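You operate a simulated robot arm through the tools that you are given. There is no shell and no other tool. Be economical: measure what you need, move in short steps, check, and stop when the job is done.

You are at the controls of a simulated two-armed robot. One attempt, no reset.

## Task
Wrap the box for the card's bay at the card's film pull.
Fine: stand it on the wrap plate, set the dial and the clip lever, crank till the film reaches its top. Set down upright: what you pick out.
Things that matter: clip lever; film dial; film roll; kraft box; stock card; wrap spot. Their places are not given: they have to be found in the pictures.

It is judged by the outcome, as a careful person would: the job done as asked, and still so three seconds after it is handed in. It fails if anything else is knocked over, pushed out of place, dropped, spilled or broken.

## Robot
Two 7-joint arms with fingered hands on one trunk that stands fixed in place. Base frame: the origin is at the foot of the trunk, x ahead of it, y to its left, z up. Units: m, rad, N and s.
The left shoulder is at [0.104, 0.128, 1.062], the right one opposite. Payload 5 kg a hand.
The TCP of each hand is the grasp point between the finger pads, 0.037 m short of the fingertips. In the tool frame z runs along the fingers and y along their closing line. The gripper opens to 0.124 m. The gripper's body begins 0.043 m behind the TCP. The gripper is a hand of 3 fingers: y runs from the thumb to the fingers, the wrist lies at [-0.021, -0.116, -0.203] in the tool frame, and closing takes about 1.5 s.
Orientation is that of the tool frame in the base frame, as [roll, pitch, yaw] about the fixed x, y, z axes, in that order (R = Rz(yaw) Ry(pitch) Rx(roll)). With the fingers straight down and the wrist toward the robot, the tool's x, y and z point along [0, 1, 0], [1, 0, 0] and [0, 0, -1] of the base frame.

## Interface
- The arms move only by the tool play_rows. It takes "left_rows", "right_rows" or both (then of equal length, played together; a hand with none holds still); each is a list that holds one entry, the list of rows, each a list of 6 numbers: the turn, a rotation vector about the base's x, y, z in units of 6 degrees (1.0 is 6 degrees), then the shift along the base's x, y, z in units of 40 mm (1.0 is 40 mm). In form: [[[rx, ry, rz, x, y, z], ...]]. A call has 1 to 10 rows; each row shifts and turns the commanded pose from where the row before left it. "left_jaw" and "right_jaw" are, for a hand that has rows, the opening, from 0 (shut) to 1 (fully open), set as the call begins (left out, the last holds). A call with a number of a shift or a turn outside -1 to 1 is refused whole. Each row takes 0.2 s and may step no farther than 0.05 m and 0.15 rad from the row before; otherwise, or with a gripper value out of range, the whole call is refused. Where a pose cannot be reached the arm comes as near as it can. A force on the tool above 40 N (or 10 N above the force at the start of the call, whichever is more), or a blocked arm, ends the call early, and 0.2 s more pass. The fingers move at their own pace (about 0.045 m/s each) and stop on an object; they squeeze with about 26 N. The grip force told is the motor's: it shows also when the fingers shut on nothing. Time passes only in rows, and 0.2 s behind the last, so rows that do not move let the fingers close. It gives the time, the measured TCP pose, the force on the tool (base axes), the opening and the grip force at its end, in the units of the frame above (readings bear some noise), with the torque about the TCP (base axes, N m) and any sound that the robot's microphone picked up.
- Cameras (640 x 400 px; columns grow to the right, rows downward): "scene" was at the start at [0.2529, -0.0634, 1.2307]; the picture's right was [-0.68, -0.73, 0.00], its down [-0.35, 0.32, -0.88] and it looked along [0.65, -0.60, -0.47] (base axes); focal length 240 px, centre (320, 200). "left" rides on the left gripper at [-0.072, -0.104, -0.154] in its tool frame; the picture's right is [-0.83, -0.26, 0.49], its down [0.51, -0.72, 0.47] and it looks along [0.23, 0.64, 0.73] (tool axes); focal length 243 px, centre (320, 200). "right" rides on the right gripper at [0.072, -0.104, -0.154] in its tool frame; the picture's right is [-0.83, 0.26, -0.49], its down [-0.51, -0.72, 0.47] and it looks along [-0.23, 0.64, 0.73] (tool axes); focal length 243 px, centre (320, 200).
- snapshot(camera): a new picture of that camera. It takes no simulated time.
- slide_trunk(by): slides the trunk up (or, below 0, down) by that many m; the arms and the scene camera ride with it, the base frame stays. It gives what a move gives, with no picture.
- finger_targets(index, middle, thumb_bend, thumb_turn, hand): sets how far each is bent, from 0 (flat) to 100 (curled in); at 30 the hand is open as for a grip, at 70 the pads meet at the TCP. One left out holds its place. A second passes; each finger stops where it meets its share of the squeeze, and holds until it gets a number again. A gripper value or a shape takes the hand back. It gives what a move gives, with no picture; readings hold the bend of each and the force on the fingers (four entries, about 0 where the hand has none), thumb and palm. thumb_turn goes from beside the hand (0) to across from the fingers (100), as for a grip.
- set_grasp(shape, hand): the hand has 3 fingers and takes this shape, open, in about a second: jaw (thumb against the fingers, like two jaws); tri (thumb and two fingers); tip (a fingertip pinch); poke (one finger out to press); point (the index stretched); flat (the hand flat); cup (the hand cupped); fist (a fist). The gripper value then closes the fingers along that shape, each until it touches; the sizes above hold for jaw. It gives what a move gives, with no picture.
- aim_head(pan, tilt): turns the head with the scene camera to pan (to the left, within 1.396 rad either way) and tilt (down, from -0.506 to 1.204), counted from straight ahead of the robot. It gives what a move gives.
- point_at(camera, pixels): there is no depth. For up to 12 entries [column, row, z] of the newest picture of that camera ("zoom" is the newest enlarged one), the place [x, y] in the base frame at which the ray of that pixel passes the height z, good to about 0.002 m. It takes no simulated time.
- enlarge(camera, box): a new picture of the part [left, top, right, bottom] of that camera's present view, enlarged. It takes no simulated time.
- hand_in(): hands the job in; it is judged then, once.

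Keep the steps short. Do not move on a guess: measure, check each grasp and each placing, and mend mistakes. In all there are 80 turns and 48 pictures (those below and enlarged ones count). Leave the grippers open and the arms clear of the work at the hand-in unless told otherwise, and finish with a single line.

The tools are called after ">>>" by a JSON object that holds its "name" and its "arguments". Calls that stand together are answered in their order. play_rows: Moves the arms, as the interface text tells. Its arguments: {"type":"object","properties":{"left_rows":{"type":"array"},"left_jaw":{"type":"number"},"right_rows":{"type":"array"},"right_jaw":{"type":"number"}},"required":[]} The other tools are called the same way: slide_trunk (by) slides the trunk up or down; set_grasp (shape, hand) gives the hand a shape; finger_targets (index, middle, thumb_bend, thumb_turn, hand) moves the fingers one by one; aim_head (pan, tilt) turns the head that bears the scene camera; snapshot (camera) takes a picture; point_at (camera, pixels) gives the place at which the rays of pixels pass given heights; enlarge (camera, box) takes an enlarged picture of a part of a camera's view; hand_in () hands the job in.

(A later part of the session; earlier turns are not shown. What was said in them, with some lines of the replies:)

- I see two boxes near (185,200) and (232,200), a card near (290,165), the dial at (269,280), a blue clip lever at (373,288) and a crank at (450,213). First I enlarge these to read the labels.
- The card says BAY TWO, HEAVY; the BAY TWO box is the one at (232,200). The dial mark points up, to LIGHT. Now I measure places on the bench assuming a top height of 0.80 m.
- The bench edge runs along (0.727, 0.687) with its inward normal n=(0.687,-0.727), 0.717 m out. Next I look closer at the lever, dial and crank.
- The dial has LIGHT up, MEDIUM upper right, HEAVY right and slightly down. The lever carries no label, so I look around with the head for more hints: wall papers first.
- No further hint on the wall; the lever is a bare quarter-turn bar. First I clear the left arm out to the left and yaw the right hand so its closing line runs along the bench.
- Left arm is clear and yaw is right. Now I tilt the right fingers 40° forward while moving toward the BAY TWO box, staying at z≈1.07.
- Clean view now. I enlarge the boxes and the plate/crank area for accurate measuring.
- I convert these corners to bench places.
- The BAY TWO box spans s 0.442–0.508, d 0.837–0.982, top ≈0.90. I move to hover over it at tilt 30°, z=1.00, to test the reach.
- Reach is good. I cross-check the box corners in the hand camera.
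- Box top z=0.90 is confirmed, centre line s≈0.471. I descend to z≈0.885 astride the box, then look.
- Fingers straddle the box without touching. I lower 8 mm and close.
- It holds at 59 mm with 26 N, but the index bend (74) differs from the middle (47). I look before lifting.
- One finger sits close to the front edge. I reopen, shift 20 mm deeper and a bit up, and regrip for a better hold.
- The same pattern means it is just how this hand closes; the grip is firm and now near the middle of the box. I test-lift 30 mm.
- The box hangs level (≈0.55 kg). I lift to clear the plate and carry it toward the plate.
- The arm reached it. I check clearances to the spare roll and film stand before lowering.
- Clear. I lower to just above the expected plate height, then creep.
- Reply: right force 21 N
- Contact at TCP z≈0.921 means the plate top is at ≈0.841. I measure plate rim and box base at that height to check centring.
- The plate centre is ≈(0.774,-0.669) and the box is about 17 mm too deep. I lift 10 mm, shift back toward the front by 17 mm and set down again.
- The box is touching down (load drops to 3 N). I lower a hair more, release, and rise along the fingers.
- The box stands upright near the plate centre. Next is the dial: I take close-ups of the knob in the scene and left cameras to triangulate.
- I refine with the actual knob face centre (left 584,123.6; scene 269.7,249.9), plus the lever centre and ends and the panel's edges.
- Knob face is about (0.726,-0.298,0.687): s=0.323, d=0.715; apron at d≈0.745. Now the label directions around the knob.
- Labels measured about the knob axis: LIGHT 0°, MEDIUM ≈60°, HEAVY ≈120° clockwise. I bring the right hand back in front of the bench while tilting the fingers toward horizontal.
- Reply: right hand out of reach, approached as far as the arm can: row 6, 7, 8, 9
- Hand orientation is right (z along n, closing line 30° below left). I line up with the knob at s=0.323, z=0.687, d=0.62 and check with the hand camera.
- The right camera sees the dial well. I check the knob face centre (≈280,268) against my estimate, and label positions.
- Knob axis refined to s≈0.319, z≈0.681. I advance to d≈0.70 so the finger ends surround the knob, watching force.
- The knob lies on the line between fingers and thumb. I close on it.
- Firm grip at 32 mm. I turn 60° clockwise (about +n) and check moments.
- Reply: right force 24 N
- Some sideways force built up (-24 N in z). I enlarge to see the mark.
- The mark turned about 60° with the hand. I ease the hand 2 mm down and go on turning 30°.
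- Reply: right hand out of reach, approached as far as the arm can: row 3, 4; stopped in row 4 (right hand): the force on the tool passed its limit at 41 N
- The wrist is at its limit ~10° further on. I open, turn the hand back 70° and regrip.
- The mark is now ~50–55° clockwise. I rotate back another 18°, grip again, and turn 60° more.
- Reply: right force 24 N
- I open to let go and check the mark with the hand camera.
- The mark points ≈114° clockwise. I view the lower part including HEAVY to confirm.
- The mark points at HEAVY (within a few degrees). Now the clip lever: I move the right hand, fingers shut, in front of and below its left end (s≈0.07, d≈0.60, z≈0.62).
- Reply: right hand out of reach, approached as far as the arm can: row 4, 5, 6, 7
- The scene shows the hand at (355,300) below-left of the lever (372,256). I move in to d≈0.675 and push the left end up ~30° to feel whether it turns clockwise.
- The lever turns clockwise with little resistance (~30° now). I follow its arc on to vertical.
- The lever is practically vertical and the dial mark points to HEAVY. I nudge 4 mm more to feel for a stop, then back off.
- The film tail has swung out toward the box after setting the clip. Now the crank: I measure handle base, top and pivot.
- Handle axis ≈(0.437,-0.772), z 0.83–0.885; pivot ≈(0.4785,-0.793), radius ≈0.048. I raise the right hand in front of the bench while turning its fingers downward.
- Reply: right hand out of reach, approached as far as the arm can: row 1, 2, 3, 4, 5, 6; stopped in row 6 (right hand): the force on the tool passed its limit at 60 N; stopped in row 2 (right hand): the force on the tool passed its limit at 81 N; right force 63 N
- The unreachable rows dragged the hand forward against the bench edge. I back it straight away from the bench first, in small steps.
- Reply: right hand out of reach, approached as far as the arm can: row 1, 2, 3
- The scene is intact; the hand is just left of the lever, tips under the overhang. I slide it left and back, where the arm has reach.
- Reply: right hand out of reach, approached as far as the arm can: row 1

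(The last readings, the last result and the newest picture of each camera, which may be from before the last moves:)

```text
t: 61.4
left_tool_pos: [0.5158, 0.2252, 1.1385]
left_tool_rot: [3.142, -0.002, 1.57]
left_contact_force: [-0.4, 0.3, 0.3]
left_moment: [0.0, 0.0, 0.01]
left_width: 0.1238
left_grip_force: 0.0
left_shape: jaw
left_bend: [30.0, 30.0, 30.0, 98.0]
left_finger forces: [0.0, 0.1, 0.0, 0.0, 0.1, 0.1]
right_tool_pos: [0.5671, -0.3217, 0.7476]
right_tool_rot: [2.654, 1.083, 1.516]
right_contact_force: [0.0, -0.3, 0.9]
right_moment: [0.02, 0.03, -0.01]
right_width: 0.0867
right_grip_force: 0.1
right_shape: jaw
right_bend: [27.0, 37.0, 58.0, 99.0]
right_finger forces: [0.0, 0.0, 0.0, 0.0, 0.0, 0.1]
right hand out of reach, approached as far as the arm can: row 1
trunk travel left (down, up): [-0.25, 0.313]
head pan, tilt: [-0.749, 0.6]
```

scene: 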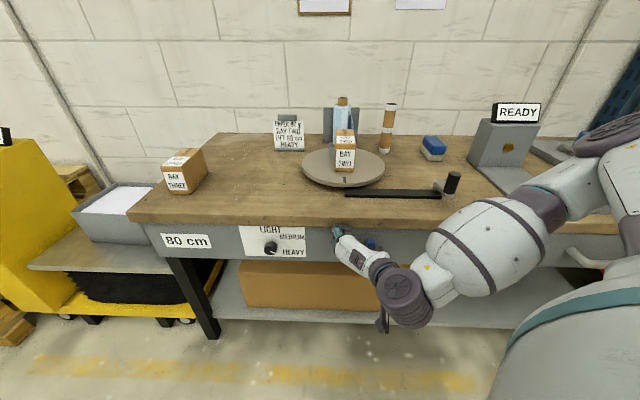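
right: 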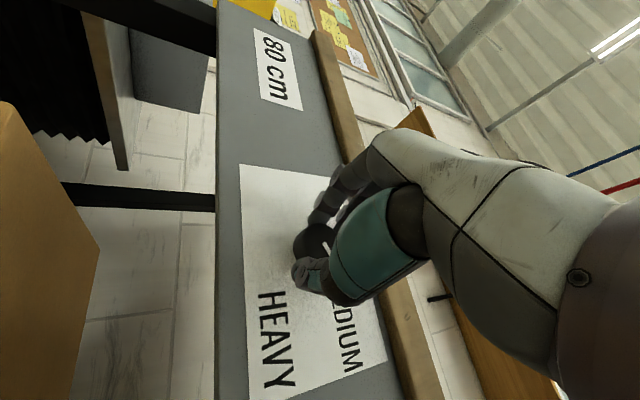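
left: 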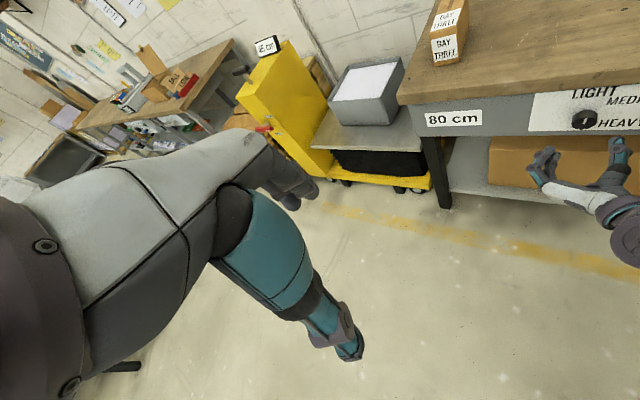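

Free again, no force. I raise the hand straight up in stages, staying in front of the bench edge.

>>> {"name": "play_rows", "arguments": {"right_rows": [[[0, 0, 0, 0, 0.2, 0.9], [0, 0, 0, 0, 0.2, 0.9], [0, 0, 0, 0, 0, 0.9], [0, 0, 0, 0, 0, 0.9]]], "right_jaw": 0.7}}

>>> {"name": "play_rows", "arguments": {"right_rows": [[[0, 0, 0, 0, 0, 0.9], [0, 0, 0, 0, 0, 0.9], [0, 0, 0, 0, 0, 0.9], [0, 0, 0, 0, 0, 0.9], [0, 0, 0, 0, 0, 0.9]]]}}

```text
t: 62.4
left_tool_pos: [0.5162, 0.2265, 1.1382]
left_tool_rot: [3.14, 0.001, 1.572]
left_contact_force: [0.1, 0.1, -0.1]
left_moment: [-0.01, 0.02, 0.0]
left_width: 0.1238
left_grip_force: 0.0
left_shape: jaw
left_bend: [30.0, 30.0, 30.0, 98.0]
left_finger forces: [0.0, 0.0, 0.0, 0.0, 0.1, 0.0]
right_tool_pos: [0.6273, -0.3002, 0.8585]
right_tool_rot: [2.655, 1.085, 1.515]
right_contact_force: [-1.2, 0.7, 0.6]
right_moment: [0.01, -0.04, 0.0]
right_width: 0.0871
right_grip_force: 0.0
right_shape: jaw
right_bend: [27.0, 37.0, 58.0, 99.0]
right_finger forces: [0.0, 0.1, 0.1, 0.0, 0.2, 0.0]
right hand out of reach, approached as far as the arm can: row 1, 2, 3, 4
trunk travel left (down, up): [-0.25, 0.313]
head pan, tilt: [-0.749, 0.6]
```

```text
t: 63.6
left_tool_pos: [0.5148, 0.2264, 1.1395]
left_tool_rot: [3.139, 0.0, 1.57]
left_contact_force: [0.0, -0.8, 0.0]
left_moment: [0.05, -0.06, 0.0]
left_width: 0.1238
left_grip_force: 0.0
left_shape: jaw
left_bend: [30.0, 30.0, 30.0, 98.0]
left_finger forces: [0.0, 0.0, 0.0, 0.0, 0.0, 0.0]
right_tool_pos: [0.648, -0.2987, 1.0345]
right_tool_rot: [2.658, 1.082, 1.518]
right_contact_force: [0.4, 0.2, -0.4]
right_moment: [0.0, 0.0, -0.01]
right_width: 0.0868
right_grip_force: 0.0
right_shape: jaw
right_bend: [27.0, 37.0, 58.0, 99.0]
right_finger forces: [0.1, 0.0, 0.1, 0.0, 0.0, 0.1]
right hand out of reach, approached as far as the arm can: row 1, 2, 3
trunk travel left (down, up): [-0.25, 0.313]
head pan, tilt: [-0.749, 0.6]
```

Above the bench now. I turn the fingers straight down while moving toward the crank, well above everything.

>>> {"name": "play_rows", "arguments": {"right_rows": [[[0.97, 0.513, 0, -0.45, -0.7, 0.1], [0.97, 0.513, 0, -0.45, -0.7, 0.1], [0.97, 0.513, 0, -0.45, -0.7, 0.1], [0.97, 0.513, 0, -0.45, -0.7, 0.1], [0.97, 0.513, 0, -0.45, -0.7, 0], [0.97, 0.513, 0, -0.45, -0.7, 0], [0.97, 0.513, 0, -0.45, -0.7, 0], [0.97, 0.513, 0, -0.45, -0.7, 0], [0.97, 0.513, 0, -0.45, -0.7, 0], [0.97, 0.513, 0, -0.45, -0.7, 0]]]}}

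>>> {"name": "play_rows", "arguments": {"right_rows": [[[0, 0, -1, 0, -0.6, 0], [0, 0, -1, 0, -0.6, 0], [0, 0, -1, 0, -0.6, 0], [0, 0, -1, 0, -0.6, 0], [0, 0, -1, 0, -0.6, 0], [0, 0, 0, 0, 0, 0]]]}}

```text
t: 65.8
left_tool_pos: [0.5161, 0.2253, 1.1381]
left_tool_rot: [3.142, -0.003, 1.571]
left_contact_force: [-0.3, -0.6, 0.8]
left_moment: [0.01, 0.01, 0.01]
left_width: 0.1237
left_grip_force: 0.1
left_shape: jaw
left_bend: [30.0, 30.0, 30.0, 98.0]
left_finger forces: [0.0, 0.1, 0.0, 0.1, 0.1, 0.1]
right_tool_pos: [0.4759, -0.5794, 1.0494]
right_tool_rot: [-3.137, -0.008, 1.816]
right_contact_force: [-0.2, -0.5, 0.5]
right_moment: [0.0, -0.02, 0.0]
right_width: 0.0867
right_grip_force: 0.0
right_shape: jaw
right_bend: [27.0, 37.0, 58.0, 99.0]
right_finger forces: [0.0, 0.1, 0.0, 0.1, 0.0, 0.0]
right hand out of reach, approached as far as the arm can: row 1
trunk travel left (down, up): [-0.25, 0.313]
head pan, tilt: [-0.749, 0.6]
```

```text
t: 67.2
left_tool_pos: [0.5168, 0.2266, 1.1378]
left_tool_rot: [-3.14, 0.0, 1.571]
left_contact_force: [1.0, 0.4, -0.5]
left_moment: [-0.01, -0.02, 0.01]
left_width: 0.1239
left_grip_force: 0.1
left_shape: jaw
left_bend: [30.0, 30.0, 30.0, 98.0]
left_finger forces: [0.0, 0.0, 0.1, 0.1, 0.1, 0.1]
right_tool_pos: [0.4748, -0.6993, 1.0503]
right_tool_rot: [-3.138, -0.004, 1.291]
right_contact_force: [0.0, 0.0, -0.9]
right_moment: [0.0, 0.0, 0.01]
right_width: 0.0871
right_grip_force: 0.0
right_shape: jaw
right_bend: [27.0, 37.0, 58.0, 99.0]
right_finger forces: [0.1, 0.1, 0.1, 0.0, 0.0, 0.0]
trunk travel left (down, up): [-0.25, 0.313]
head pan, tilt: [-0.749, 0.6]
```

Fingers point down, closing line at -16°. I go over the handle and descend to z≈0.885, tips just above the crank arm, then look.

>>> {"name": "play_rows", "arguments": {"right_rows": [[[0, 0, 0, -0.47, -0.9, -0.5], [0, 0, 0, -0.47, -0.9, -0.5], [0, 0, 0, 0, 0, -0.8], [0, 0, 0, 0, 0, -0.8], [0, 0, 0, 0, 0, -0.8], [0, 0, 0, 0, 0, -0.7], [0, 0, 0, 0, 0, 0]]]}}

>>> {"name": "enlarge", "arguments": {"camera": "scene", "box": [276, 90, 500, 230]}}

```text
t: 68.8
left_tool_pos: [0.5174, 0.2258, 1.1385]
left_tool_rot: [-3.14, 0.001, 1.57]
left_contact_force: [-0.6, 0.3, 0.2]
left_moment: [-0.02, 0.0, -0.02]
left_width: 0.1237
left_grip_force: 0.1
left_shape: jaw
left_bend: [30.0, 30.0, 30.0, 98.0]
left_finger forces: [0.0, 0.0, 0.0, 0.1, 0.0, 0.0]
right_tool_pos: [0.437, -0.7713, 0.8862]
right_tool_rot: [-3.137, -0.005, 1.291]
right_contact_force: [0.1, -0.1, 0.1]
right_moment: [-0.03, 0.03, 0.01]
right_width: 0.0868
right_grip_force: 0.1
right_shape: jaw
right_bend: [27.0, 37.0, 58.0, 99.0]
right_finger forces: [0.0, 0.0, 0.0, 0.1, 0.0, 0.1]
trunk travel left (down, up): [-0.25, 0.313]
head pan, tilt: [-0.749, 0.6]
```

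```text
2.86 times, centred on (388, 160) of scene
```

zoom: 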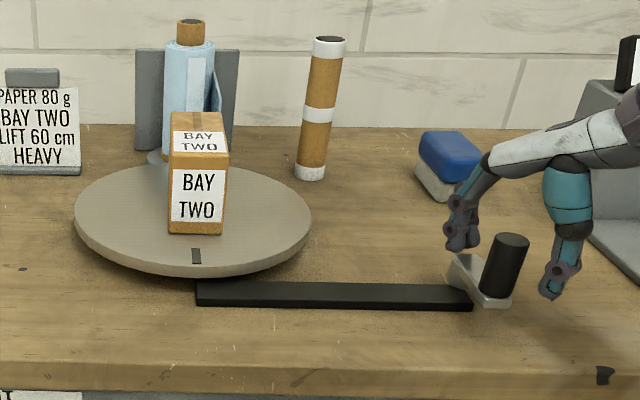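

The handle sits between fingers and thumb. I lower 7 mm and close.

>>> {"name": "play_rows", "arguments": {"right_rows": [[[0, 0, 0, 0, 0, -0.18], [0, 0, 0, 0, 0, 0]]]}}

>>> {"name": "play_rows", "arguments": {"right_rows": [[[0, 0, 0, 0, 0, 0], [0, 0, 0, 0, 0, 0], [0, 0, 0, 0, 0, 0], [0, 0, 0, 0, 0, 0], [0, 0, 0, 0, 0, 0], [0, 0, 0, 0, 0, 0], [0, 0, 0, 0, 0, 0]]], "right_jaw": 0}}

```text
t: 69.4
left_tool_pos: [0.5165, 0.2279, 1.1388]
left_tool_rot: [-3.141, -0.001, 1.572]
left_contact_force: [0.1, -0.2, 0.0]
left_moment: [0.01, -0.01, -0.03]
left_width: 0.1236
left_grip_force: 0.0
left_shape: jaw
left_bend: [30.0, 30.0, 30.0, 98.0]
left_finger forces: [0.0, 0.0, 0.1, 0.1, 0.1, 0.0]
right_tool_pos: [0.4382, -0.7712, 0.8823]
right_tool_rot: [-3.141, -0.002, 1.289]
right_contact_force: [1.0, -0.3, 13.0]
right_moment: [-0.39, -0.65, -0.05]
right_width: 0.0868
right_grip_force: 0.0
right_shape: jaw
right_bend: [27.0, 36.0, 58.0, 99.0]
right_finger forces: [0.0, 13.5, 0.1, 0.0, 0.0, 0.0]
trunk travel left (down, up): [-0.25, 0.313]
head pan, tilt: [-0.749, 0.6]
```

```text
t: 71.0
left_tool_pos: [0.5147, 0.2277, 1.1381]
left_tool_rot: [3.141, 0.001, 1.57]
left_contact_force: [0.2, 0.0, 0.9]
left_moment: [-0.02, 0.01, 0.0]
left_width: 0.1235
left_grip_force: 0.0
left_shape: jaw
left_bend: [30.0, 30.0, 30.0, 98.0]
left_finger forces: [0.0, 0.0, 0.1, 0.1, 0.0, 0.1]
right_tool_pos: [0.4362, -0.7696, 0.8811]
right_tool_rot: [-3.14, -0.003, 1.29]
right_contact_force: [3.7, -3.1, 22.3]
right_moment: [0.04, -0.84, -0.08]
right_width: 0.0174
right_grip_force: 26.4
right_shape: jaw
right_bend: [75.0, 50.0, 69.0, 100.0]
right_finger forces: [28.7, 0.1, 0.0, 0.0, 1.5, 0.1]
trunk travel left (down, up): [-0.25, 0.313]
head pan, tilt: [-0.749, 0.6]
```

A finger landed on the crank arm and the grip is poor. I reopen, rise 15 mm and close higher on the handle.

>>> {"name": "play_rows", "arguments": {"right_rows": [[[0, 0, 0, 0, 0, 0.1], [0, 0, 0, 0, 0, 0], [0, 0, 0, 0, 0, 0], [0, 0, 0, 0, 0, 0], [0, 0, 0, 0, 0, 0], [0, 0, 0, 0, 0, 0.25], [0, 0, 0, 0, 0, 0]]], "right_jaw": 0.7}}

>>> {"name": "play_rows", "arguments": {"right_rows": [[[0, 0, 0, 0, 0, 0], [0, 0, 0, 0, 0, 0], [0, 0, 0, 0, 0, 0], [0, 0, 0, 0, 0, 0], [0, 0, 0, 0, 0, 0], [0, 0, 0, 0, 0, 0], [0, 0, 0, 0, 0, 0], [0, 0, 0, 0, 0, 0]]], "right_jaw": 0}}

```text
t: 72.6
left_tool_pos: [0.5162, 0.2261, 1.1382]
left_tool_rot: [3.141, 0.001, 1.569]
left_contact_force: [0.8, 0.0, 0.3]
left_moment: [0.0, -0.02, -0.02]
left_width: 0.1238
left_grip_force: 0.1
left_shape: jaw
left_bend: [30.0, 30.0, 30.0, 98.0]
left_finger forces: [0.0, 0.0, 0.0, 0.1, 0.0, 0.0]
right_tool_pos: [0.4376, -0.7716, 0.8928]
right_tool_rot: [-3.139, -0.002, 1.29]
right_contact_force: [-0.4, 0.8, 0.1]
right_moment: [0.03, -0.02, -0.03]
right_width: 0.0865
right_grip_force: 0.0
right_shape: jaw
right_bend: [27.0, 37.0, 59.0, 99.0]
right_finger forces: [0.1, 0.0, 0.1, 0.1, 0.0, 0.0]
trunk travel left (down, up): [-0.25, 0.313]
head pan, tilt: [-0.749, 0.6]
```

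```text
t: 74.4
left_tool_pos: [0.5157, 0.2259, 1.1379]
left_tool_rot: [3.141, 0.0, 1.57]
left_contact_force: [-0.3, -0.5, 0.3]
left_moment: [-0.02, 0.0, 0.0]
left_width: 0.1237
left_grip_force: 0.1
left_shape: jaw
left_bend: [30.0, 30.0, 30.0, 98.0]
left_finger forces: [0.0, 0.1, 0.0, 0.0, 0.0, 0.0]
right_tool_pos: [0.4372, -0.7719, 0.8942]
right_tool_rot: [-3.137, -0.003, 1.29]
right_contact_force: [-0.7, 0.3, -0.1]
right_moment: [0.01, -0.01, 0.03]
right_width: 0.0001
right_grip_force: 26.4
right_shape: jaw
right_bend: [70.0, 70.0, 56.0, 100.0]
right_finger forces: [0.0, 0.0, 0.0, 0.1, 0.3, 0.0]
trunk travel left (down, up): [-0.25, 0.313]
head pan, tilt: [-0.749, 0.6]
```

It shut on nothing: the handle's height estimate was off. I take one hand-camera picture to locate it.

>>> {"name": "snapshot", "arguments": {"camera": "right"}}

```text
3 pictures are left
```

right: 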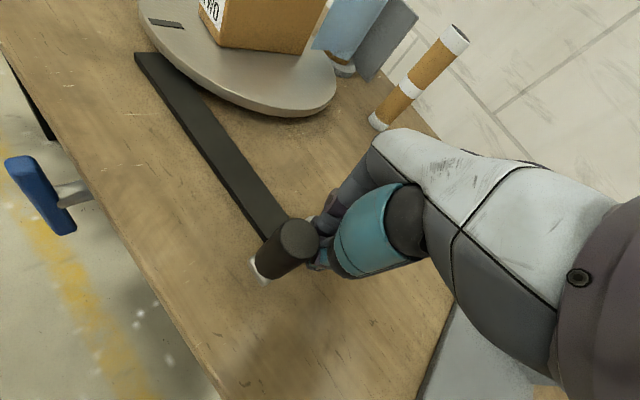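

The handle is on the near side of the hand: top at (298,238), base near (268,270). I intersect this ray with the scene ray.

>>> {"name": "point_at", "arguments": {"camera": "right", "pixels": [[298, 238, 0.88], [298, 238, 0.89], [298, 238, 0.9], [298, 238, 0.91], [268, 268, 0.83], [268, 268, 0.84], [268, 268, 0.85]]}}

```text
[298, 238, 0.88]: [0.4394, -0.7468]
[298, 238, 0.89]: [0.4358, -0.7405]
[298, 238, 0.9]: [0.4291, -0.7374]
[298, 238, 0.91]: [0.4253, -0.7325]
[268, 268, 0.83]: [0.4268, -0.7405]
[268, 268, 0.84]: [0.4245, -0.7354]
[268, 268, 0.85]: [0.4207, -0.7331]
```

Handle is at ≈(0.428,-0.737), z 0.85–0.90; pivot ≈(0.474,-0.770), radius ≈0.056. I rise, open, re-aim, descend to z≈0.897 and grip.

>>> {"name": "play_rows", "arguments": {"right_rows": [[[0, 0, 0, 0, 0, 0.7], [0, 0, 0, 0, 0, 0.7], [0, 0, 0, -0.23, 0.87, 0], [0, 0, 0, 0, 0, 0], [0, 0, 0, 0, 0, 0], [0, 0, 0, 0, 0, 0], [0, 0, 0, 0, 0, -0.66], [0, 0, 0, 0, 0, -0.66], [0, 0, 0, 0, 0, 0]]], "right_jaw": 0.7}}

>>> {"name": "play_rows", "arguments": {"right_rows": [[[0, 0, 0, 0, 0, 0], [0, 0, 0, 0, 0, 0], [0, 0, 0, 0, 0, 0], [0, 0, 0, 0, 0, 0], [0, 0, 0, 0, 0, 0], [0, 0, 0, 0, 0, 0], [0, 0, 0, 0, 0, 0], [0, 0, 0, 0, 0, 0]]], "right_jaw": 0}}

```text
t: 76.4
left_tool_pos: [0.5166, 0.2269, 1.1385]
left_tool_rot: [3.141, 0.0, 1.57]
left_contact_force: [-0.6, 0.3, 0.4]
left_moment: [0.02, -0.04, 0.04]
left_width: 0.1236
left_grip_force: 0.0
left_shape: jaw
left_bend: [30.0, 30.0, 30.0, 98.0]
left_finger forces: [0.1, 0.0, 0.0, 0.0, 0.0, 0.1]
right_tool_pos: [0.4282, -0.7375, 0.8957]
right_tool_rot: [-3.139, -0.004, 1.29]
right_contact_force: [-0.5, 0.5, -0.1]
right_moment: [0.01, -0.05, -0.03]
right_width: 0.0869
right_grip_force: 0.0
right_shape: jaw
right_bend: [27.0, 37.0, 59.0, 99.0]
right_finger forces: [0.1, 0.0, 0.0, 0.2, 0.0, 0.0]
trunk travel left (down, up): [-0.25, 0.313]
head pan, tilt: [-0.749, 0.6]
```

```text
t: 78.2
left_tool_pos: [0.5163, 0.2256, 1.1377]
left_tool_rot: [3.141, 0.001, 1.57]
left_contact_force: [0.1, 0.1, -0.5]
left_moment: [-0.01, -0.02, 0.02]
left_width: 0.1236
left_grip_force: 0.0
left_shape: jaw
left_bend: [30.0, 30.0, 30.0, 98.0]
left_finger forces: [0.0, 0.0, 0.0, 0.1, 0.1, 0.1]
right_tool_pos: [0.4282, -0.737, 0.8968]
right_tool_rot: [-3.136, -0.003, 1.289]
right_contact_force: [-1.4, 0.8, -2.3]
right_moment: [0.0, 0.01, -0.05]
right_width: 0.0232
right_grip_force: 25.7
right_shape: jaw
right_bend: [73.0, 62.0, 74.0, 100.0]
right_finger forces: [14.6, 6.2, 0.0, 0.1, 23.2, 0.0]
trunk travel left (down, up): [-0.25, 0.313]
head pan, tilt: [-0.749, 0.6]
```

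Grip holds the handle. I test-turn 30° clockwise (seen from above) and read the forces.

>>> {"name": "play_rows", "arguments": {"right_rows": [[[0, 0, 0, 0.163, 0.185, 0], [0, 0, 0, 0.193, 0.155, 0], [0, 0, 0, 0.215, 0.12, 0], [0, 0, 0, 0, 0, 0]]]}}

```text
t: 79.2
left_tool_pos: [0.5156, 0.2242, 1.1389]
left_tool_rot: [3.141, -0.002, 1.569]
left_contact_force: [-0.9, -0.9, 0.8]
left_moment: [0.0, -0.03, 0.01]
left_width: 0.1237
left_grip_force: 0.1
left_shape: jaw
left_bend: [30.0, 30.0, 30.0, 98.0]
left_finger forces: [0.0, 0.0, 0.0, 0.0, 0.1, 0.0]
right_tool_pos: [0.4503, -0.7205, 0.8954]
right_tool_rot: [3.141, -0.006, 1.289]
right_contact_force: [0.4, -30.1, 7.2]
right_moment: [-1.05, -0.35, -0.48]
right_width: 0.0223
right_grip_force: 25.9
right_shape: jaw
right_bend: [73.0, 61.0, 76.0, 99.0]
right_finger forces: [18.3, 28.2, 0.1, 0.0, 20.9, 0.1]
trunk travel left (down, up): [-0.25, 0.313]
head pan, tilt: [-0.749, 0.6]
```

The force is mainly toward the pivot, so my radius is a bit large. I relax 5 mm along the force and read again to fit the true circle.

>>> {"name": "play_rows", "arguments": {"right_rows": [[[0, 0, 0, 0, -0.12, -0.03], [0, 0, 0, 0, 0, 0]]]}}

```text
t: 79.8
left_tool_pos: [0.5151, 0.2268, 1.1378]
left_tool_rot: [3.141, 0.002, 1.572]
left_contact_force: [0.2, 1.2, 0.8]
left_moment: [0.02, -0.03, 0.01]
left_width: 0.1239
left_grip_force: 0.0
left_shape: jaw
left_bend: [30.0, 30.0, 30.0, 98.0]
left_finger forces: [0.0, 0.0, 0.0, 0.1, 0.0, 0.1]
right_tool_pos: [0.4524, -0.7222, 0.8958]
right_tool_rot: [-3.139, -0.005, 1.292]
right_contact_force: [1.1, -7.9, 8.2]
right_moment: [-0.29, -0.18, -0.23]
right_width: 0.0225
right_grip_force: 26.1
right_shape: jaw
right_bend: [73.0, 62.0, 76.0, 99.0]
right_finger forces: [18.6, 17.8, 0.1, 0.0, 25.1, 0.1]
trunk travel left (down, up): [-0.25, 0.313]
head pan, tilt: [-0.749, 0.6]
```

Relaxed to 8 N. Fitted pivot ≈(0.462,-0.770), r≈0.047. I continue clockwise 36° with this circle and check.

>>> {"name": "play_rows", "arguments": {"right_rows": [[[0, 0, 0, 0.245, -0.02, 0], [0, 0, 0, 0.245, -0.028, 0], [0, 0, 0, 0.233, -0.078, 0], [0, 0, 0, 0, 0, 0]]]}}

```text
t: 80.8
left_tool_pos: [0.5177, 0.2287, 1.1378]
left_tool_rot: [-3.141, 0.001, 1.571]
left_contact_force: [-0.4, -0.3, -0.9]
left_moment: [-0.03, 0.0, -0.01]
left_width: 0.1237
left_grip_force: 0.0
left_shape: jaw
left_bend: [30.0, 30.0, 30.0, 98.0]
left_finger forces: [0.0, 0.1, 0.0, 0.1, 0.0, 0.0]
right_tool_pos: [0.4812, -0.7254, 0.8964]
right_tool_rot: [-3.138, -0.004, 1.291]
right_contact_force: [-1.0, 20.1, -3.5]
right_moment: [0.38, 0.03, -0.18]
right_width: 0.0211
right_grip_force: 26.0
right_shape: jaw
right_bend: [73.0, 73.0, 75.0, 94.0]
right_finger forces: [15.9, 1.0, 0.1, 0.1, 32.9, 0.0]
trunk travel left (down, up): [-0.25, 0.313]
head pan, tilt: [-0.749, 0.6]
```

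Now the force points outward, so the circle is larger: fit gives pivot ≈(0.4736,-0.789), r≈0.068. I continue 30° on that.

>>> {"name": "play_rows", "arguments": {"right_rows": [[[0, 0, 0, 0.29, 0.055, 0], [0, 0, 0, 0.275, -0.108, 0], [0, 0, 0, 0.255, -0.153, 0], [0, 0, 0, 0, 0, 0]]]}}

```text
t: 81.8
left_tool_pos: [0.5156, 0.2277, 1.1369]
left_tool_rot: [3.141, 0.001, 1.571]
left_contact_force: [0.3, 0.2, 0.3]
left_moment: [0.01, -0.01, 0.02]
left_width: 0.1236
left_grip_force: 0.1
left_shape: jaw
left_bend: [30.0, 30.0, 30.0, 98.0]
left_finger forces: [0.0, 0.1, 0.0, 0.0, 0.1, 0.1]
right_tool_pos: [0.514, -0.7367, 0.8962]
right_tool_rot: [-3.139, -0.003, 1.289]
right_contact_force: [1.7, 9.8, -0.4]
right_moment: [-0.02, -0.11, -0.24]
right_width: 0.0199
right_grip_force: 26.1
right_shape: jaw
right_bend: [73.0, 73.0, 76.0, 93.0]
right_finger forces: [13.5, 15.6, 0.0, 0.0, 31.7, 0.0]
trunk travel left (down, up): [-0.25, 0.313]
head pan, tilt: [-0.749, 0.6]
```

The fit is now consistent: pivot (0.4735,-0.788), r=0.067, and the start point fits it too. I crank on 90° and check.

>>> {"name": "play_rows", "arguments": {"right_rows": [[[0, 0, 0, 0.36, -0.33, 0], [0, 0, 0, 0.225, -0.473, 0], [0, 0, 0, 0.07, -0.52, 0], [0, 0, 0, -0.095, -0.515, 0], [0, 0, 0, -0.25, -0.46, 0]]]}}

```text
t: 83.0
left_tool_pos: [0.5162, 0.2268, 1.1394]
left_tool_rot: [-3.14, 0.0, 1.571]
left_contact_force: [-0.2, 0.0, -0.6]
left_moment: [-0.01, 0.02, 0.0]
left_width: 0.1235
left_grip_force: 0.1
left_shape: jaw
left_bend: [30.0, 30.0, 30.0, 98.0]
left_finger forces: [0.1, 0.1, 0.1, 0.0, 0.0, 0.1]
right_tool_pos: [0.5248, -0.8299, 0.8963]
right_tool_rot: [-3.137, -0.002, 1.289]
right_contact_force: [-0.1, -0.2, 0.0]
right_moment: [0.0, -0.03, 0.02]
right_width: 0.0186
right_grip_force: 26.3
right_shape: jaw
right_bend: [74.0, 73.0, 83.0, 97.0]
right_finger forces: [0.0, 0.1, 0.1, 0.0, 0.0, 0.1]
trunk travel left (down, up): [-0.25, 0.313]
head pan, tilt: [-0.749, 0.6]
```

All finger forces are zero: the handle slipped out on the way. I take one hand-camera picture to find the handle and see the box.

>>> {"name": "snapshot", "arguments": {"camera": "right"}}

```text
2 pictures are left
```

right: 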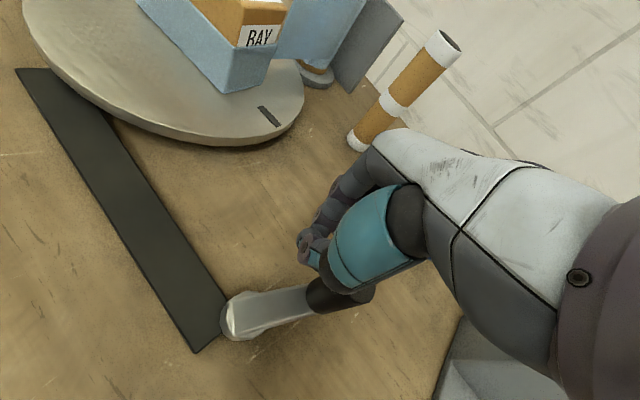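

Cranking works: the plate mark has moved and blue film covers the lower box. The handle is at about (325,293), pivot at (240,316); I measure both.

>>> {"name": "point_at", "arguments": {"camera": "right", "pixels": [[320, 293, 0.85], [345, 290, 0.88], [365, 291, 0.9], [240, 316, 0.84], [240, 316, 0.85], [358, 297, 0.9]]}}

```text
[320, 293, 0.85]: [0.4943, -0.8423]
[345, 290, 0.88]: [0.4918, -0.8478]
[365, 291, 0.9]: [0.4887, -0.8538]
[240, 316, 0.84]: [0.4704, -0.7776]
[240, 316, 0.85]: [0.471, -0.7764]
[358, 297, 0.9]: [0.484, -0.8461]
```

The handle rests at ≈(0.490,-0.848), i.e. φ≈-74° about pivot (0.4725,-0.784). The slip came where motion ran across the jaw, so I regrip here (closing line tangential) and will yaw the hand with the crank.

>>> {"name": "play_rows", "arguments": {"right_rows": [[[0, 0, 0, 0, 0, 0.9], [0, 0, 0, 0, 0, 0.9], [0, 0, 0, -0.87, -0.45, 0], [0, 0, 0, 0, 0, 0], [0, 0, 0, 0, 0, 0], [0, 0, 0, 0, 0, 0], [0, 0, 0, 0, 0, 0], [0, 0, 0, 0, 0, -0.9], [0, 0, 0, 0, 0, -0.88], [0, 0, 0, 0, 0, 0]]], "right_jaw": 0.7}}

>>> {"name": "play_rows", "arguments": {"right_rows": [[[0, 0, 0, 0, 0, 0], [0, 0, 0, 0, 0, 0], [0, 0, 0, 0, 0, 0], [0, 0, 0, 0, 0, 0], [0, 0, 0, 0, 0, 0], [0, 0, 0, 0, 0, 0], [0, 0, 0, 0, 0, 0], [0, 0, 0, 0, 0, 0]]], "right_jaw": 0}}

```text
t: 84.8
left_tool_pos: [0.5167, 0.2266, 1.1377]
left_tool_rot: [3.141, 0.0, 1.57]
left_contact_force: [-0.3, -0.2, 0.4]
left_moment: [0.03, 0.0, -0.01]
left_width: 0.1235
left_grip_force: 0.1
left_shape: jaw
left_bend: [30.0, 30.0, 30.0, 98.0]
left_finger forces: [0.1, 0.1, 0.0, 0.0, 0.1, 0.0]
right_tool_pos: [0.4922, -0.8477, 0.9413]
right_tool_rot: [3.132, -0.001, 1.291]
right_contact_force: [0.5, 1.2, 7.7]
right_moment: [0.24, 0.51, -0.03]
right_width: 0.0871
right_grip_force: 0.1
right_shape: jaw
right_bend: [27.0, 37.0, 58.0, 99.0]
right_finger forces: [0.0, 0.0, 0.0, 0.1, 8.4, 0.0]
trunk travel left (down, up): [-0.25, 0.313]
head pan, tilt: [-0.749, 0.6]
stopped in row 9 (right hand): the force on the tool passed its limit at 112 N (the readings are from after the stop); the commanded pose is now the measured one
```

```text
t: 86.6
left_tool_pos: [0.5151, 0.227, 1.1383]
left_tool_rot: [3.14, 0.001, 1.571]
left_contact_force: [0.5, 0.0, 0.2]
left_moment: [-0.03, 0.0, 0.02]
left_width: 0.1239
left_grip_force: 0.2
left_shape: jaw
left_bend: [30.0, 30.0, 30.0, 98.0]
left_finger forces: [0.0, 0.0, 0.1, 0.0, 0.0, 0.0]
right_tool_pos: [0.4906, -0.8468, 0.9394]
right_tool_rot: [3.134, -0.003, 1.291]
right_contact_force: [-1.2, -0.2, 0.8]
right_moment: [-0.01, -0.01, -0.02]
right_width: 0.0158
right_grip_force: 25.9
right_shape: jaw
right_bend: [70.0, 70.0, 75.0, 100.0]
right_finger forces: [0.0, 0.0, 0.0, 0.1, 0.0, 0.0]
trunk travel left (down, up): [-0.25, 0.313]
head pan, tilt: [-0.749, 0.6]
```

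The thumb tip landed on the handle's top because at jaw 0.7 the thumb sits near the centre. I rise, open fully (symmetric), and lower again.

>>> {"name": "play_rows", "arguments": {"right_rows": [[[0, 0, 0, 0, 0, 0.5], [0, 0, 0, 0, 0, 0], [0, 0, 0, 0, 0, 0], [0, 0, 0, 0, 0, 0], [0, 0, 0, 0, 0, 0], [0, 0, 0, 0, 0, 0], [0, 0, 0, 0, 0, 0], [0, 0, 0, 0, 0, -0.5], [0, 0, 0, 0, 0, -0.5], [0, 0, 0, 0, 0, -0.54]]], "right_jaw": 1}}

>>> {"name": "play_rows", "arguments": {"right_rows": [[[0, 0, 0, 0, 0, 0], [0, 0, 0, 0, 0, 0], [0, 0, 0, 0, 0, 0], [0, 0, 0, 0, 0, 0], [0, 0, 0, 0, 0, 0], [0, 0, 0, 0, 0, 0], [0, 0, 0, 0, 0, 0], [0, 0, 0, 0, 0, 0], [0, 0, 0, 0, 0, 0]]], "right_jaw": 0}}

```text
t: 88.8
left_tool_pos: [0.5161, 0.2278, 1.1375]
left_tool_rot: [-3.14, 0.0, 1.571]
left_contact_force: [-0.2, -0.2, -1.2]
left_moment: [0.02, -0.02, 0.02]
left_width: 0.1236
left_grip_force: 0.1
left_shape: jaw
left_bend: [30.0, 30.0, 30.0, 98.0]
left_finger forces: [0.0, 0.1, 0.0, 0.0, 0.1, 0.1]
right_tool_pos: [0.49, -0.8461, 0.901]
right_tool_rot: [3.133, -0.001, 1.292]
right_contact_force: [-2.9, 2.6, 6.0]
right_moment: [0.08, 0.28, -0.13]
right_width: 0.1241
right_grip_force: 0.0
right_shape: jaw
right_bend: [30.0, 30.0, 27.0, 97.0]
right_finger forces: [0.0, 0.1, 0.0, 0.0, 5.7, 0.0]
trunk travel left (down, up): [-0.25, 0.313]
head pan, tilt: [-0.749, 0.6]
```

```text
t: 90.8
left_tool_pos: [0.5156, 0.2271, 1.1377]
left_tool_rot: [-3.14, 0.0, 1.57]
left_contact_force: [-0.3, 0.8, 0.5]
left_moment: [0.01, 0.0, -0.02]
left_width: 0.1239
left_grip_force: 0.1
left_shape: jaw
left_bend: [30.0, 30.0, 30.0, 98.0]
left_finger forces: [0.1, 0.0, 0.1, 0.1, 0.0, 0.1]
right_tool_pos: [0.4918, -0.8463, 0.9]
right_tool_rot: [3.137, -0.002, 1.29]
right_contact_force: [0.0, 4.1, -0.1]
right_moment: [0.03, -0.19, 0.0]
right_width: 0.0486
right_grip_force: 26.1
right_shape: jaw
right_bend: [70.0, 70.0, 41.0, 98.0]
right_finger forces: [5.1, 5.3, 0.1, 0.1, 9.6, 0.0]
trunk travel left (down, up): [-0.25, 0.313]
head pan, tilt: [-0.749, 0.6]
```

It closed with the handle ≈22 mm toward the thumb side. I reopen, shift that much and close again.

>>> {"name": "play_rows", "arguments": {"right_rows": [[[0, 0, 0, 0, 0, 0], [0, 0, 0, 0, 0, 0], [0, 0, 0, 0, 0, 0], [0, 0, 0, 0, 0, 0], [0, 0, 0, 0, 0, 0], [0, 0, 0, 0, 0, 0], [0, 0, 0, 0, 0, 0], [0, 0, 0, -0.27, 0.08, -0.05], [0, 0, 0, -0.27, 0.08, -0.05], [0, 0, 0, 0, 0, 0]]], "right_jaw": 1}}

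>>> {"name": "play_rows", "arguments": {"right_rows": [[[0, 0, 0, 0, 0, 0], [0, 0, 0, 0, 0, 0], [0, 0, 0, 0, 0, 0], [0, 0, 0, 0, 0, 0], [0, 0, 0, 0, 0, 0], [0, 0, 0, 0, 0, 0], [0, 0, 0, 0, 0, 0], [0, 0, 0, 0, 0, 0], [0, 0, 0, 0, 0, 0]]], "right_jaw": 0}}

```text
t: 93.0
left_tool_pos: [0.5168, 0.2261, 1.1374]
left_tool_rot: [-3.141, 0.0, 1.572]
left_contact_force: [-0.1, -0.7, -0.1]
left_moment: [-0.04, 0.01, -0.01]
left_width: 0.1237
left_grip_force: 0.1
left_shape: jaw
left_bend: [30.0, 30.0, 30.0, 98.0]
left_finger forces: [0.0, 0.0, 0.0, 0.0, 0.1, 0.1]
right_tool_pos: [0.4687, -0.8394, 0.8956]
right_tool_rot: [3.134, -0.003, 1.291]
right_contact_force: [-0.3, -0.4, 1.5]
right_moment: [0.0, 0.03, 0.0]
right_width: 0.1238
right_grip_force: 0.1
right_shape: jaw
right_bend: [30.0, 30.0, 30.0, 98.0]
right_finger forces: [0.1, 0.0, 0.0, 0.0, 0.1, 0.0]
trunk travel left (down, up): [-0.25, 0.313]
head pan, tilt: [-0.749, 0.6]
```

```text
t: 95.0
left_tool_pos: [0.5162, 0.2261, 1.1384]
left_tool_rot: [3.141, -0.001, 1.57]
left_contact_force: [0.3, -0.4, 0.1]
left_moment: [0.02, -0.01, 0.01]
left_width: 0.1238
left_grip_force: 0.1
left_shape: jaw
left_bend: [30.0, 30.0, 30.0, 98.0]
left_finger forces: [0.1, 0.0, 0.1, 0.0, 0.0, 0.1]
right_tool_pos: [0.4691, -0.8401, 0.8951]
right_tool_rot: [3.136, -0.001, 1.293]
right_contact_force: [-0.4, 6.0, -3.5]
right_moment: [0.15, -0.01, 0.02]
right_width: 0.0198
right_grip_force: 26.1
right_shape: jaw
right_bend: [72.0, 59.0, 74.0, 100.0]
right_finger forces: [11.8, 8.2, 0.0, 0.1, 19.1, 0.1]
trunk travel left (down, up): [-0.25, 0.313]
head pan, tilt: [-0.749, 0.6]
```

Grip is good but slightly off the handle's centre (force +6 N toward the pivot). I slide 6 mm outward while gripping and read the width.

>>> {"name": "play_rows", "arguments": {"right_rows": [[[0, 0, 0, 0, -0.15, 0], [0, 0, 0, 0, 0, 0]]]}}

```text
t: 95.6
left_tool_pos: [0.5172, 0.2287, 1.1375]
left_tool_rot: [3.142, 0.002, 1.571]
left_contact_force: [-0.8, 0.4, -0.5]
left_moment: [0.0, 0.01, 0.01]
left_width: 0.1237
left_grip_force: 0.0
left_shape: jaw
left_bend: [30.0, 30.0, 30.0, 98.0]
left_finger forces: [0.0, 0.1, 0.1, 0.0, 0.0, 0.0]
right_tool_pos: [0.47, -0.8447, 0.8961]
right_tool_rot: [3.135, -0.003, 1.295]
right_contact_force: [-1.1, 39.0, -11.6]
right_moment: [1.03, 0.04, 0.21]
right_width: 0.0194
right_grip_force: 25.8
right_shape: jaw
right_bend: [72.0, 60.0, 74.0, 100.0]
right_finger forces: [30.6, 5.3, 0.0, 0.0, 24.5, 0.0]
trunk travel left (down, up): [-0.25, 0.313]
head pan, tilt: [-0.749, 0.6]
```

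It sits firmly at its place, so I undo that slide. Now I crank clockwise 30° with the hand yawing along, in small steps.

>>> {"name": "play_rows", "arguments": {"right_rows": [[[0, 0, 0, 0, 0.15, 0], [0, 0, -1, -0.153, 0.015, 0], [0, 0, -1, -0.148, 0.033, 0], [0, 0, -1, -0.145, 0.048, 0], [0, 0, -1, -0.138, 0.06, 0], [0, 0, -1, -0.133, 0.078, 0], [0, 0, 0, 0, 0, 0]]]}}

```text
t: 97.2
left_tool_pos: [0.5162, 0.2272, 1.1374]
left_tool_rot: [-3.141, 0.001, 1.571]
left_contact_force: [-0.6, 0.4, 0.2]
left_moment: [0.01, 0.0, -0.02]
left_width: 0.1236
left_grip_force: 0.0
left_shape: jaw
left_bend: [30.0, 30.0, 30.0, 98.0]
left_finger forces: [0.0, 0.0, 0.1, 0.0, 0.1, 0.1]
right_tool_pos: [0.4409, -0.8298, 0.895]
right_tool_rot: [3.134, -0.001, 0.768]
right_contact_force: [2.4, 6.3, 3.1]
right_moment: [0.15, -0.01, 0.01]
right_width: 0.0191
right_grip_force: 25.8
right_shape: jaw
right_bend: [72.0, 60.0, 74.0, 100.0]
right_finger forces: [16.2, 9.6, 0.0, 0.0, 21.1, 0.0]
trunk travel left (down, up): [-0.25, 0.313]
head pan, tilt: [-0.749, 0.6]
```

Yaw-following works: forces only ~6 N. I go on 60°.

>>> {"name": "play_rows", "arguments": {"right_rows": [[[0, 0, -1, -0.11, 0.11, 0], [0, 0, -1, -0.113, 0.103, 0], [0, 0, -1, -0.103, 0.113, 0], [0, 0, -1, -0.088, 0.123, 0], [0, 0, -1, -0.078, 0.133, 0], [0, 0, -1, -0.06, 0.138, 0], [0, 0, -1, -0.048, 0.145, 0], [0, 0, -1, -0.033, 0.148, 0], [0, 0, -1, -0.015, 0.153, 0], [0, 0, -1, 0, 0.15, 0]]]}}

```text
t: 99.4
left_tool_pos: [0.5175, 0.2272, 1.1369]
left_tool_rot: [-3.139, 0.002, 1.569]
left_contact_force: [-0.4, -0.6, -0.1]
left_moment: [-0.08, -0.01, -0.02]
left_width: 0.1236
left_grip_force: 0.0
left_shape: jaw
left_bend: [30.0, 30.0, 30.0, 98.0]
left_finger forces: [0.1, 0.1, 0.1, 0.0, 0.1, 0.0]
right_tool_pos: [0.4171, -0.7772, 0.8953]
right_tool_rot: [3.135, -0.001, -0.283]
right_contact_force: [17.3, 2.7, 3.0]
right_moment: [0.12, -0.47, 0.01]
right_width: 0.0193
right_grip_force: 25.8
right_shape: jaw
right_bend: [72.0, 60.0, 75.0, 100.0]
right_finger forces: [18.8, 7.3, 0.0, 0.0, 24.5, 0.0]
trunk travel left (down, up): [-0.25, 0.313]
head pan, tilt: [-0.749, 0.6]
```

Refit pivot (0.4758,-0.7837), r 0.0555 for this grip. I turn another 30°, easing the inward force, then check the film.

>>> {"name": "play_rows", "arguments": {"right_rows": [[[0, 0, -1, 0.105, 0.143, 0], [0, 0, -1, 0.04, 0.14, 0], [0, 0, -1, 0.055, 0.135, 0], [0, 0, -1, 0.068, 0.128, 0], [0, 0, -1, 0.083, 0.12, 0], [0, 0, 0, 0, 0, 0]]]}}

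>>> {"name": "enlarge", "arguments": {"camera": "scene", "box": [276, 90, 468, 210]}}

```text
t: 100.5
left_tool_pos: [0.5172, 0.2267, 1.1364]
left_tool_rot: [-3.14, 0.001, 1.571]
left_contact_force: [-0.5, -0.5, 1.1]
left_moment: [0.03, -0.01, 0.01]
left_width: 0.124
left_grip_force: 0.0
left_shape: jaw
left_bend: [30.0, 30.0, 30.0, 98.0]
left_finger forces: [0.1, 0.1, 0.1, 0.0, 0.0, 0.1]
right_tool_pos: [0.4268, -0.7652, 0.8784]
right_tool_rot: [-3.133, -0.021, -0.711]
right_contact_force: [19.2, 3.0, 9.2]
right_moment: [0.03, -0.21, -0.33]
right_width: 0.0191
right_grip_force: 26.2
right_shape: jaw
right_bend: [72.0, 73.0, 79.0, 99.0]
right_finger forces: [0.0, 0.1, 0.1, 0.1, 14.3, 0.0]
right hand out of reach, approached as far as the arm can: row 4, 5
trunk travel left (down, up): [-0.25, 0.313]
head pan, tilt: [-0.749, 0.6]
stopped in row 5 (right hand): the force on the tool passed its limit at 66 N (the readings are from after the stop); the commanded pose is now the measured one
```

```text
3.33 times, centred on (372, 150) of scene
```

zoom: 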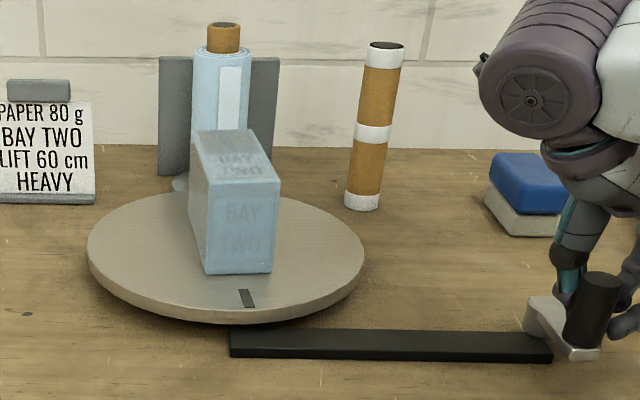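

The film now covers the whole box up to its top, and the box stands upright on the plate. I release the crank and rise straight up.

>>> {"name": "play_rows", "arguments": {"right_rows": [[[0, 0, 0, 0, 0, 0.2], [0, 0, 0, 0, 0, 0.2], [0, 0, 0, 0, 0, 0], [0, 0, 0, 0, 0, 0], [0, 0, 0, 0, 0, 0], [0, 0, 0, 0, 0, 0], [0, 0, 0, 0, 0, 0], [0, 0, 0, 0, 0, 0]]], "right_jaw": 1}}

>>> {"name": "play_rows", "arguments": {"right_rows": [[[0, 0, 0, 0, 0, 0.6], [0, 0, 0, 0, 0, 0.8], [0, 0, 0, 0, 0, 0.9], [0, 0, 0, 0, 0, 0.9], [0, 0, 0, 0, 0, 0.9]]]}}

```text
t: 102.3
left_tool_pos: [0.5163, 0.2264, 1.1376]
left_tool_rot: [-3.14, 0.0, 1.571]
left_contact_force: [0.4, 0.1, -0.5]
left_moment: [-0.01, -0.02, -0.02]
left_width: 0.1237
left_grip_force: 0.1
left_shape: jaw
left_bend: [30.0, 30.0, 30.0, 98.0]
left_finger forces: [0.0, 0.0, 0.1, 0.0, 0.1, 0.1]
right_tool_pos: [0.4211, -0.7719, 0.887]
right_tool_rot: [-3.13, -0.021, -0.711]
right_contact_force: [0.6, 0.3, 0.0]
right_moment: [0.01, 0.01, 0.0]
right_width: 0.1236
right_grip_force: 0.0
right_shape: jaw
right_bend: [30.0, 30.0, 30.0, 98.0]
right_finger forces: [0.1, 0.0, 0.0, 0.0, 0.0, 0.1]
right hand out of reach, approached as far as the arm can: row 1, 2
trunk travel left (down, up): [-0.25, 0.313]
head pan, tilt: [-0.749, 0.6]
```

```text
t: 103.5
left_tool_pos: [0.5159, 0.2262, 1.1379]
left_tool_rot: [3.14, 0.001, 1.571]
left_contact_force: [-0.6, 0.0, 0.4]
left_moment: [0.04, 0.01, 0.01]
left_width: 0.1235
left_grip_force: 0.0
left_shape: jaw
left_bend: [30.0, 30.0, 30.0, 98.0]
left_finger forces: [0.0, 0.0, 0.0, 0.0, 0.1, 0.0]
right_tool_pos: [0.3748, -0.833, 0.9456]
right_tool_rot: [-3.129, -0.026, -0.709]
right_contact_force: [0.9, -0.5, 0.6]
right_moment: [-0.01, -0.01, 0.01]
right_width: 0.1238
right_grip_force: 0.0
right_shape: jaw
right_bend: [30.0, 30.0, 30.0, 97.0]
right_finger forces: [0.0, 0.0, 0.0, 0.0, 0.0, 0.0]
right hand out of reach, approached as far as the arm can: row 1, 2, 3, 4, 5
trunk travel left (down, up): [-0.25, 0.313]
head pan, tilt: [-0.749, 0.6]
```

Free of the handle. I yaw the hand back to a comfortable orientation while rising.

>>> {"name": "play_rows", "arguments": {"right_rows": [[[0, 0, 1, 0, 0.1, 0.2], [0, 0, 1, 0, 0.1, 0.2], [0, 0, 1, 0, 0.1, 0.2], [0, 0, 1, 0, 0.1, 0.3], [0, 0, 1, 0, 0.2, 0.5], [0, 0, 1, 0, 0.2, 0.5], [0, 0, 1, 0, 0.2, 0.5], [0, 0, 1, 0, 0.2, 0.5], [0, 0, 1, 0, 0.2, 0.5], [0, 0, 1, 0, 0.2, 0.5]]]}}

>>> {"name": "play_rows", "arguments": {"right_rows": [[[0, 0, 1, 0, 0.6, 0.5], [0, 0, 1, 0, 0.6, 0.5], [0, 0, 1, 0, 0.6, 0.3], [0, 0, 1, 0, 0.6, 0], [0, 0, 1, 0, 0.6, 0], [0, 0, 1, 0, 0.6, 0]]]}}

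>>> {"name": "aim_head", "arguments": {"pan": -0.8, "tilt": 0.6}}

>>> {"name": "snapshot", "arguments": {"camera": "scene"}}

```text
t: 105.7
left_tool_pos: [0.5158, 0.2262, 1.1368]
left_tool_rot: [-3.139, -0.001, 1.571]
left_contact_force: [0.2, 0.7, -0.5]
left_moment: [-0.01, 0.03, 0.01]
left_width: 0.1239
left_grip_force: 0.1
left_shape: jaw
left_bend: [30.0, 30.0, 30.0, 98.0]
left_finger forces: [0.0, 0.0, 0.1, 0.1, 0.1, 0.0]
right_tool_pos: [0.3764, -0.7696, 1.1012]
right_tool_rot: [-3.137, -0.017, 0.336]
right_contact_force: [-0.4, 0.5, 0.1]
right_moment: [0.02, 0.02, -0.04]
right_width: 0.1239
right_grip_force: 0.0
right_shape: jaw
right_bend: [30.0, 30.0, 30.0, 97.0]
right_finger forces: [0.0, 0.0, 0.0, 0.0, 0.1, 0.0]
trunk travel left (down, up): [-0.25, 0.313]
head pan, tilt: [-0.749, 0.6]
```

```text
t: 107.1
left_tool_pos: [0.5175, 0.2269, 1.1385]
left_tool_rot: [-3.138, 0.0, 1.569]
left_contact_force: [0.2, -0.6, 0.0]
left_moment: [-0.03, -0.02, -0.04]
left_width: 0.1236
left_grip_force: 0.1
left_shape: jaw
left_bend: [30.0, 30.0, 30.0, 98.0]
left_finger forces: [0.1, 0.1, 0.1, 0.1, 0.1, 0.1]
right_tool_pos: [0.3775, -0.6248, 1.1526]
right_tool_rot: [-3.136, -0.016, 0.962]
right_contact_force: [0.4, 0.0, 0.4]
right_moment: [-0.02, -0.01, -0.01]
right_width: 0.1241
right_grip_force: 0.0
right_shape: jaw
right_bend: [30.0, 30.0, 30.0, 97.0]
right_finger forces: [0.1, 0.0, 0.1, 0.0, 0.0, 0.1]
trunk travel left (down, up): [-0.25, 0.313]
head pan, tilt: [-0.749, 0.6]
```

```text
t: 107.7
left_tool_pos: [0.5165, 0.2262, 1.1394]
left_tool_rot: [-3.141, 0.0, 1.572]
left_contact_force: [-0.1, -0.3, 0.7]
left_moment: [0.0, -0.02, 0.01]
left_width: 0.1237
left_grip_force: 0.0
left_shape: jaw
left_bend: [30.0, 30.0, 30.0, 98.0]
left_finger forces: [0.0, 0.1, 0.0, 0.1, 0.0, 0.0]
right_tool_pos: [0.3757, -0.625, 1.1529]
right_tool_rot: [-3.136, -0.016, 0.962]
right_contact_force: [-0.6, 0.0, -0.1]
right_moment: [0.02, 0.02, -0.01]
right_width: 0.1239
right_grip_force: 0.1
right_shape: jaw
right_bend: [30.0, 30.0, 30.0, 97.0]
right_finger forces: [0.0, 0.0, 0.0, 0.0, 0.0, 0.0]
trunk travel left (down, up): [-0.25, 0.313]
head pan, tilt: [-0.799, 0.6]
```

```text
0 pictures are left
```

scene: 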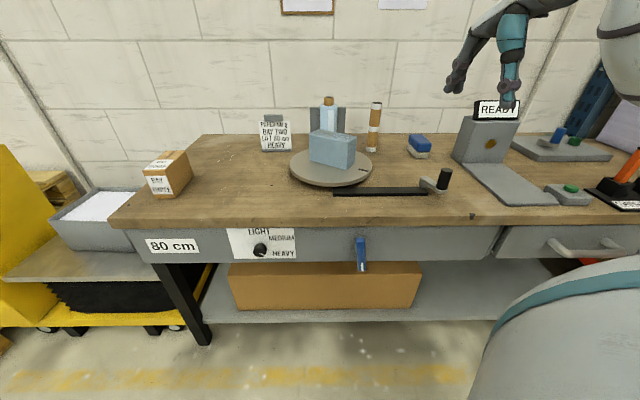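

The last picture shows the box upright on the plate, fully wrapped to its top. The dial points to HEAVY, the clip lever is turned, nothing else has moved, and both arms are clear with hands open. I hand in.

>>> {"name": "hand_in", "arguments": {}}

```text
The job is handed in.
```

The BAY TWO box stands upright on the wrap plate, film-wrapped to its top with the dial on HEAVY and the unlabelled clip lever turned a quarter clockwise to vertical; job handed in, no result returned yet.
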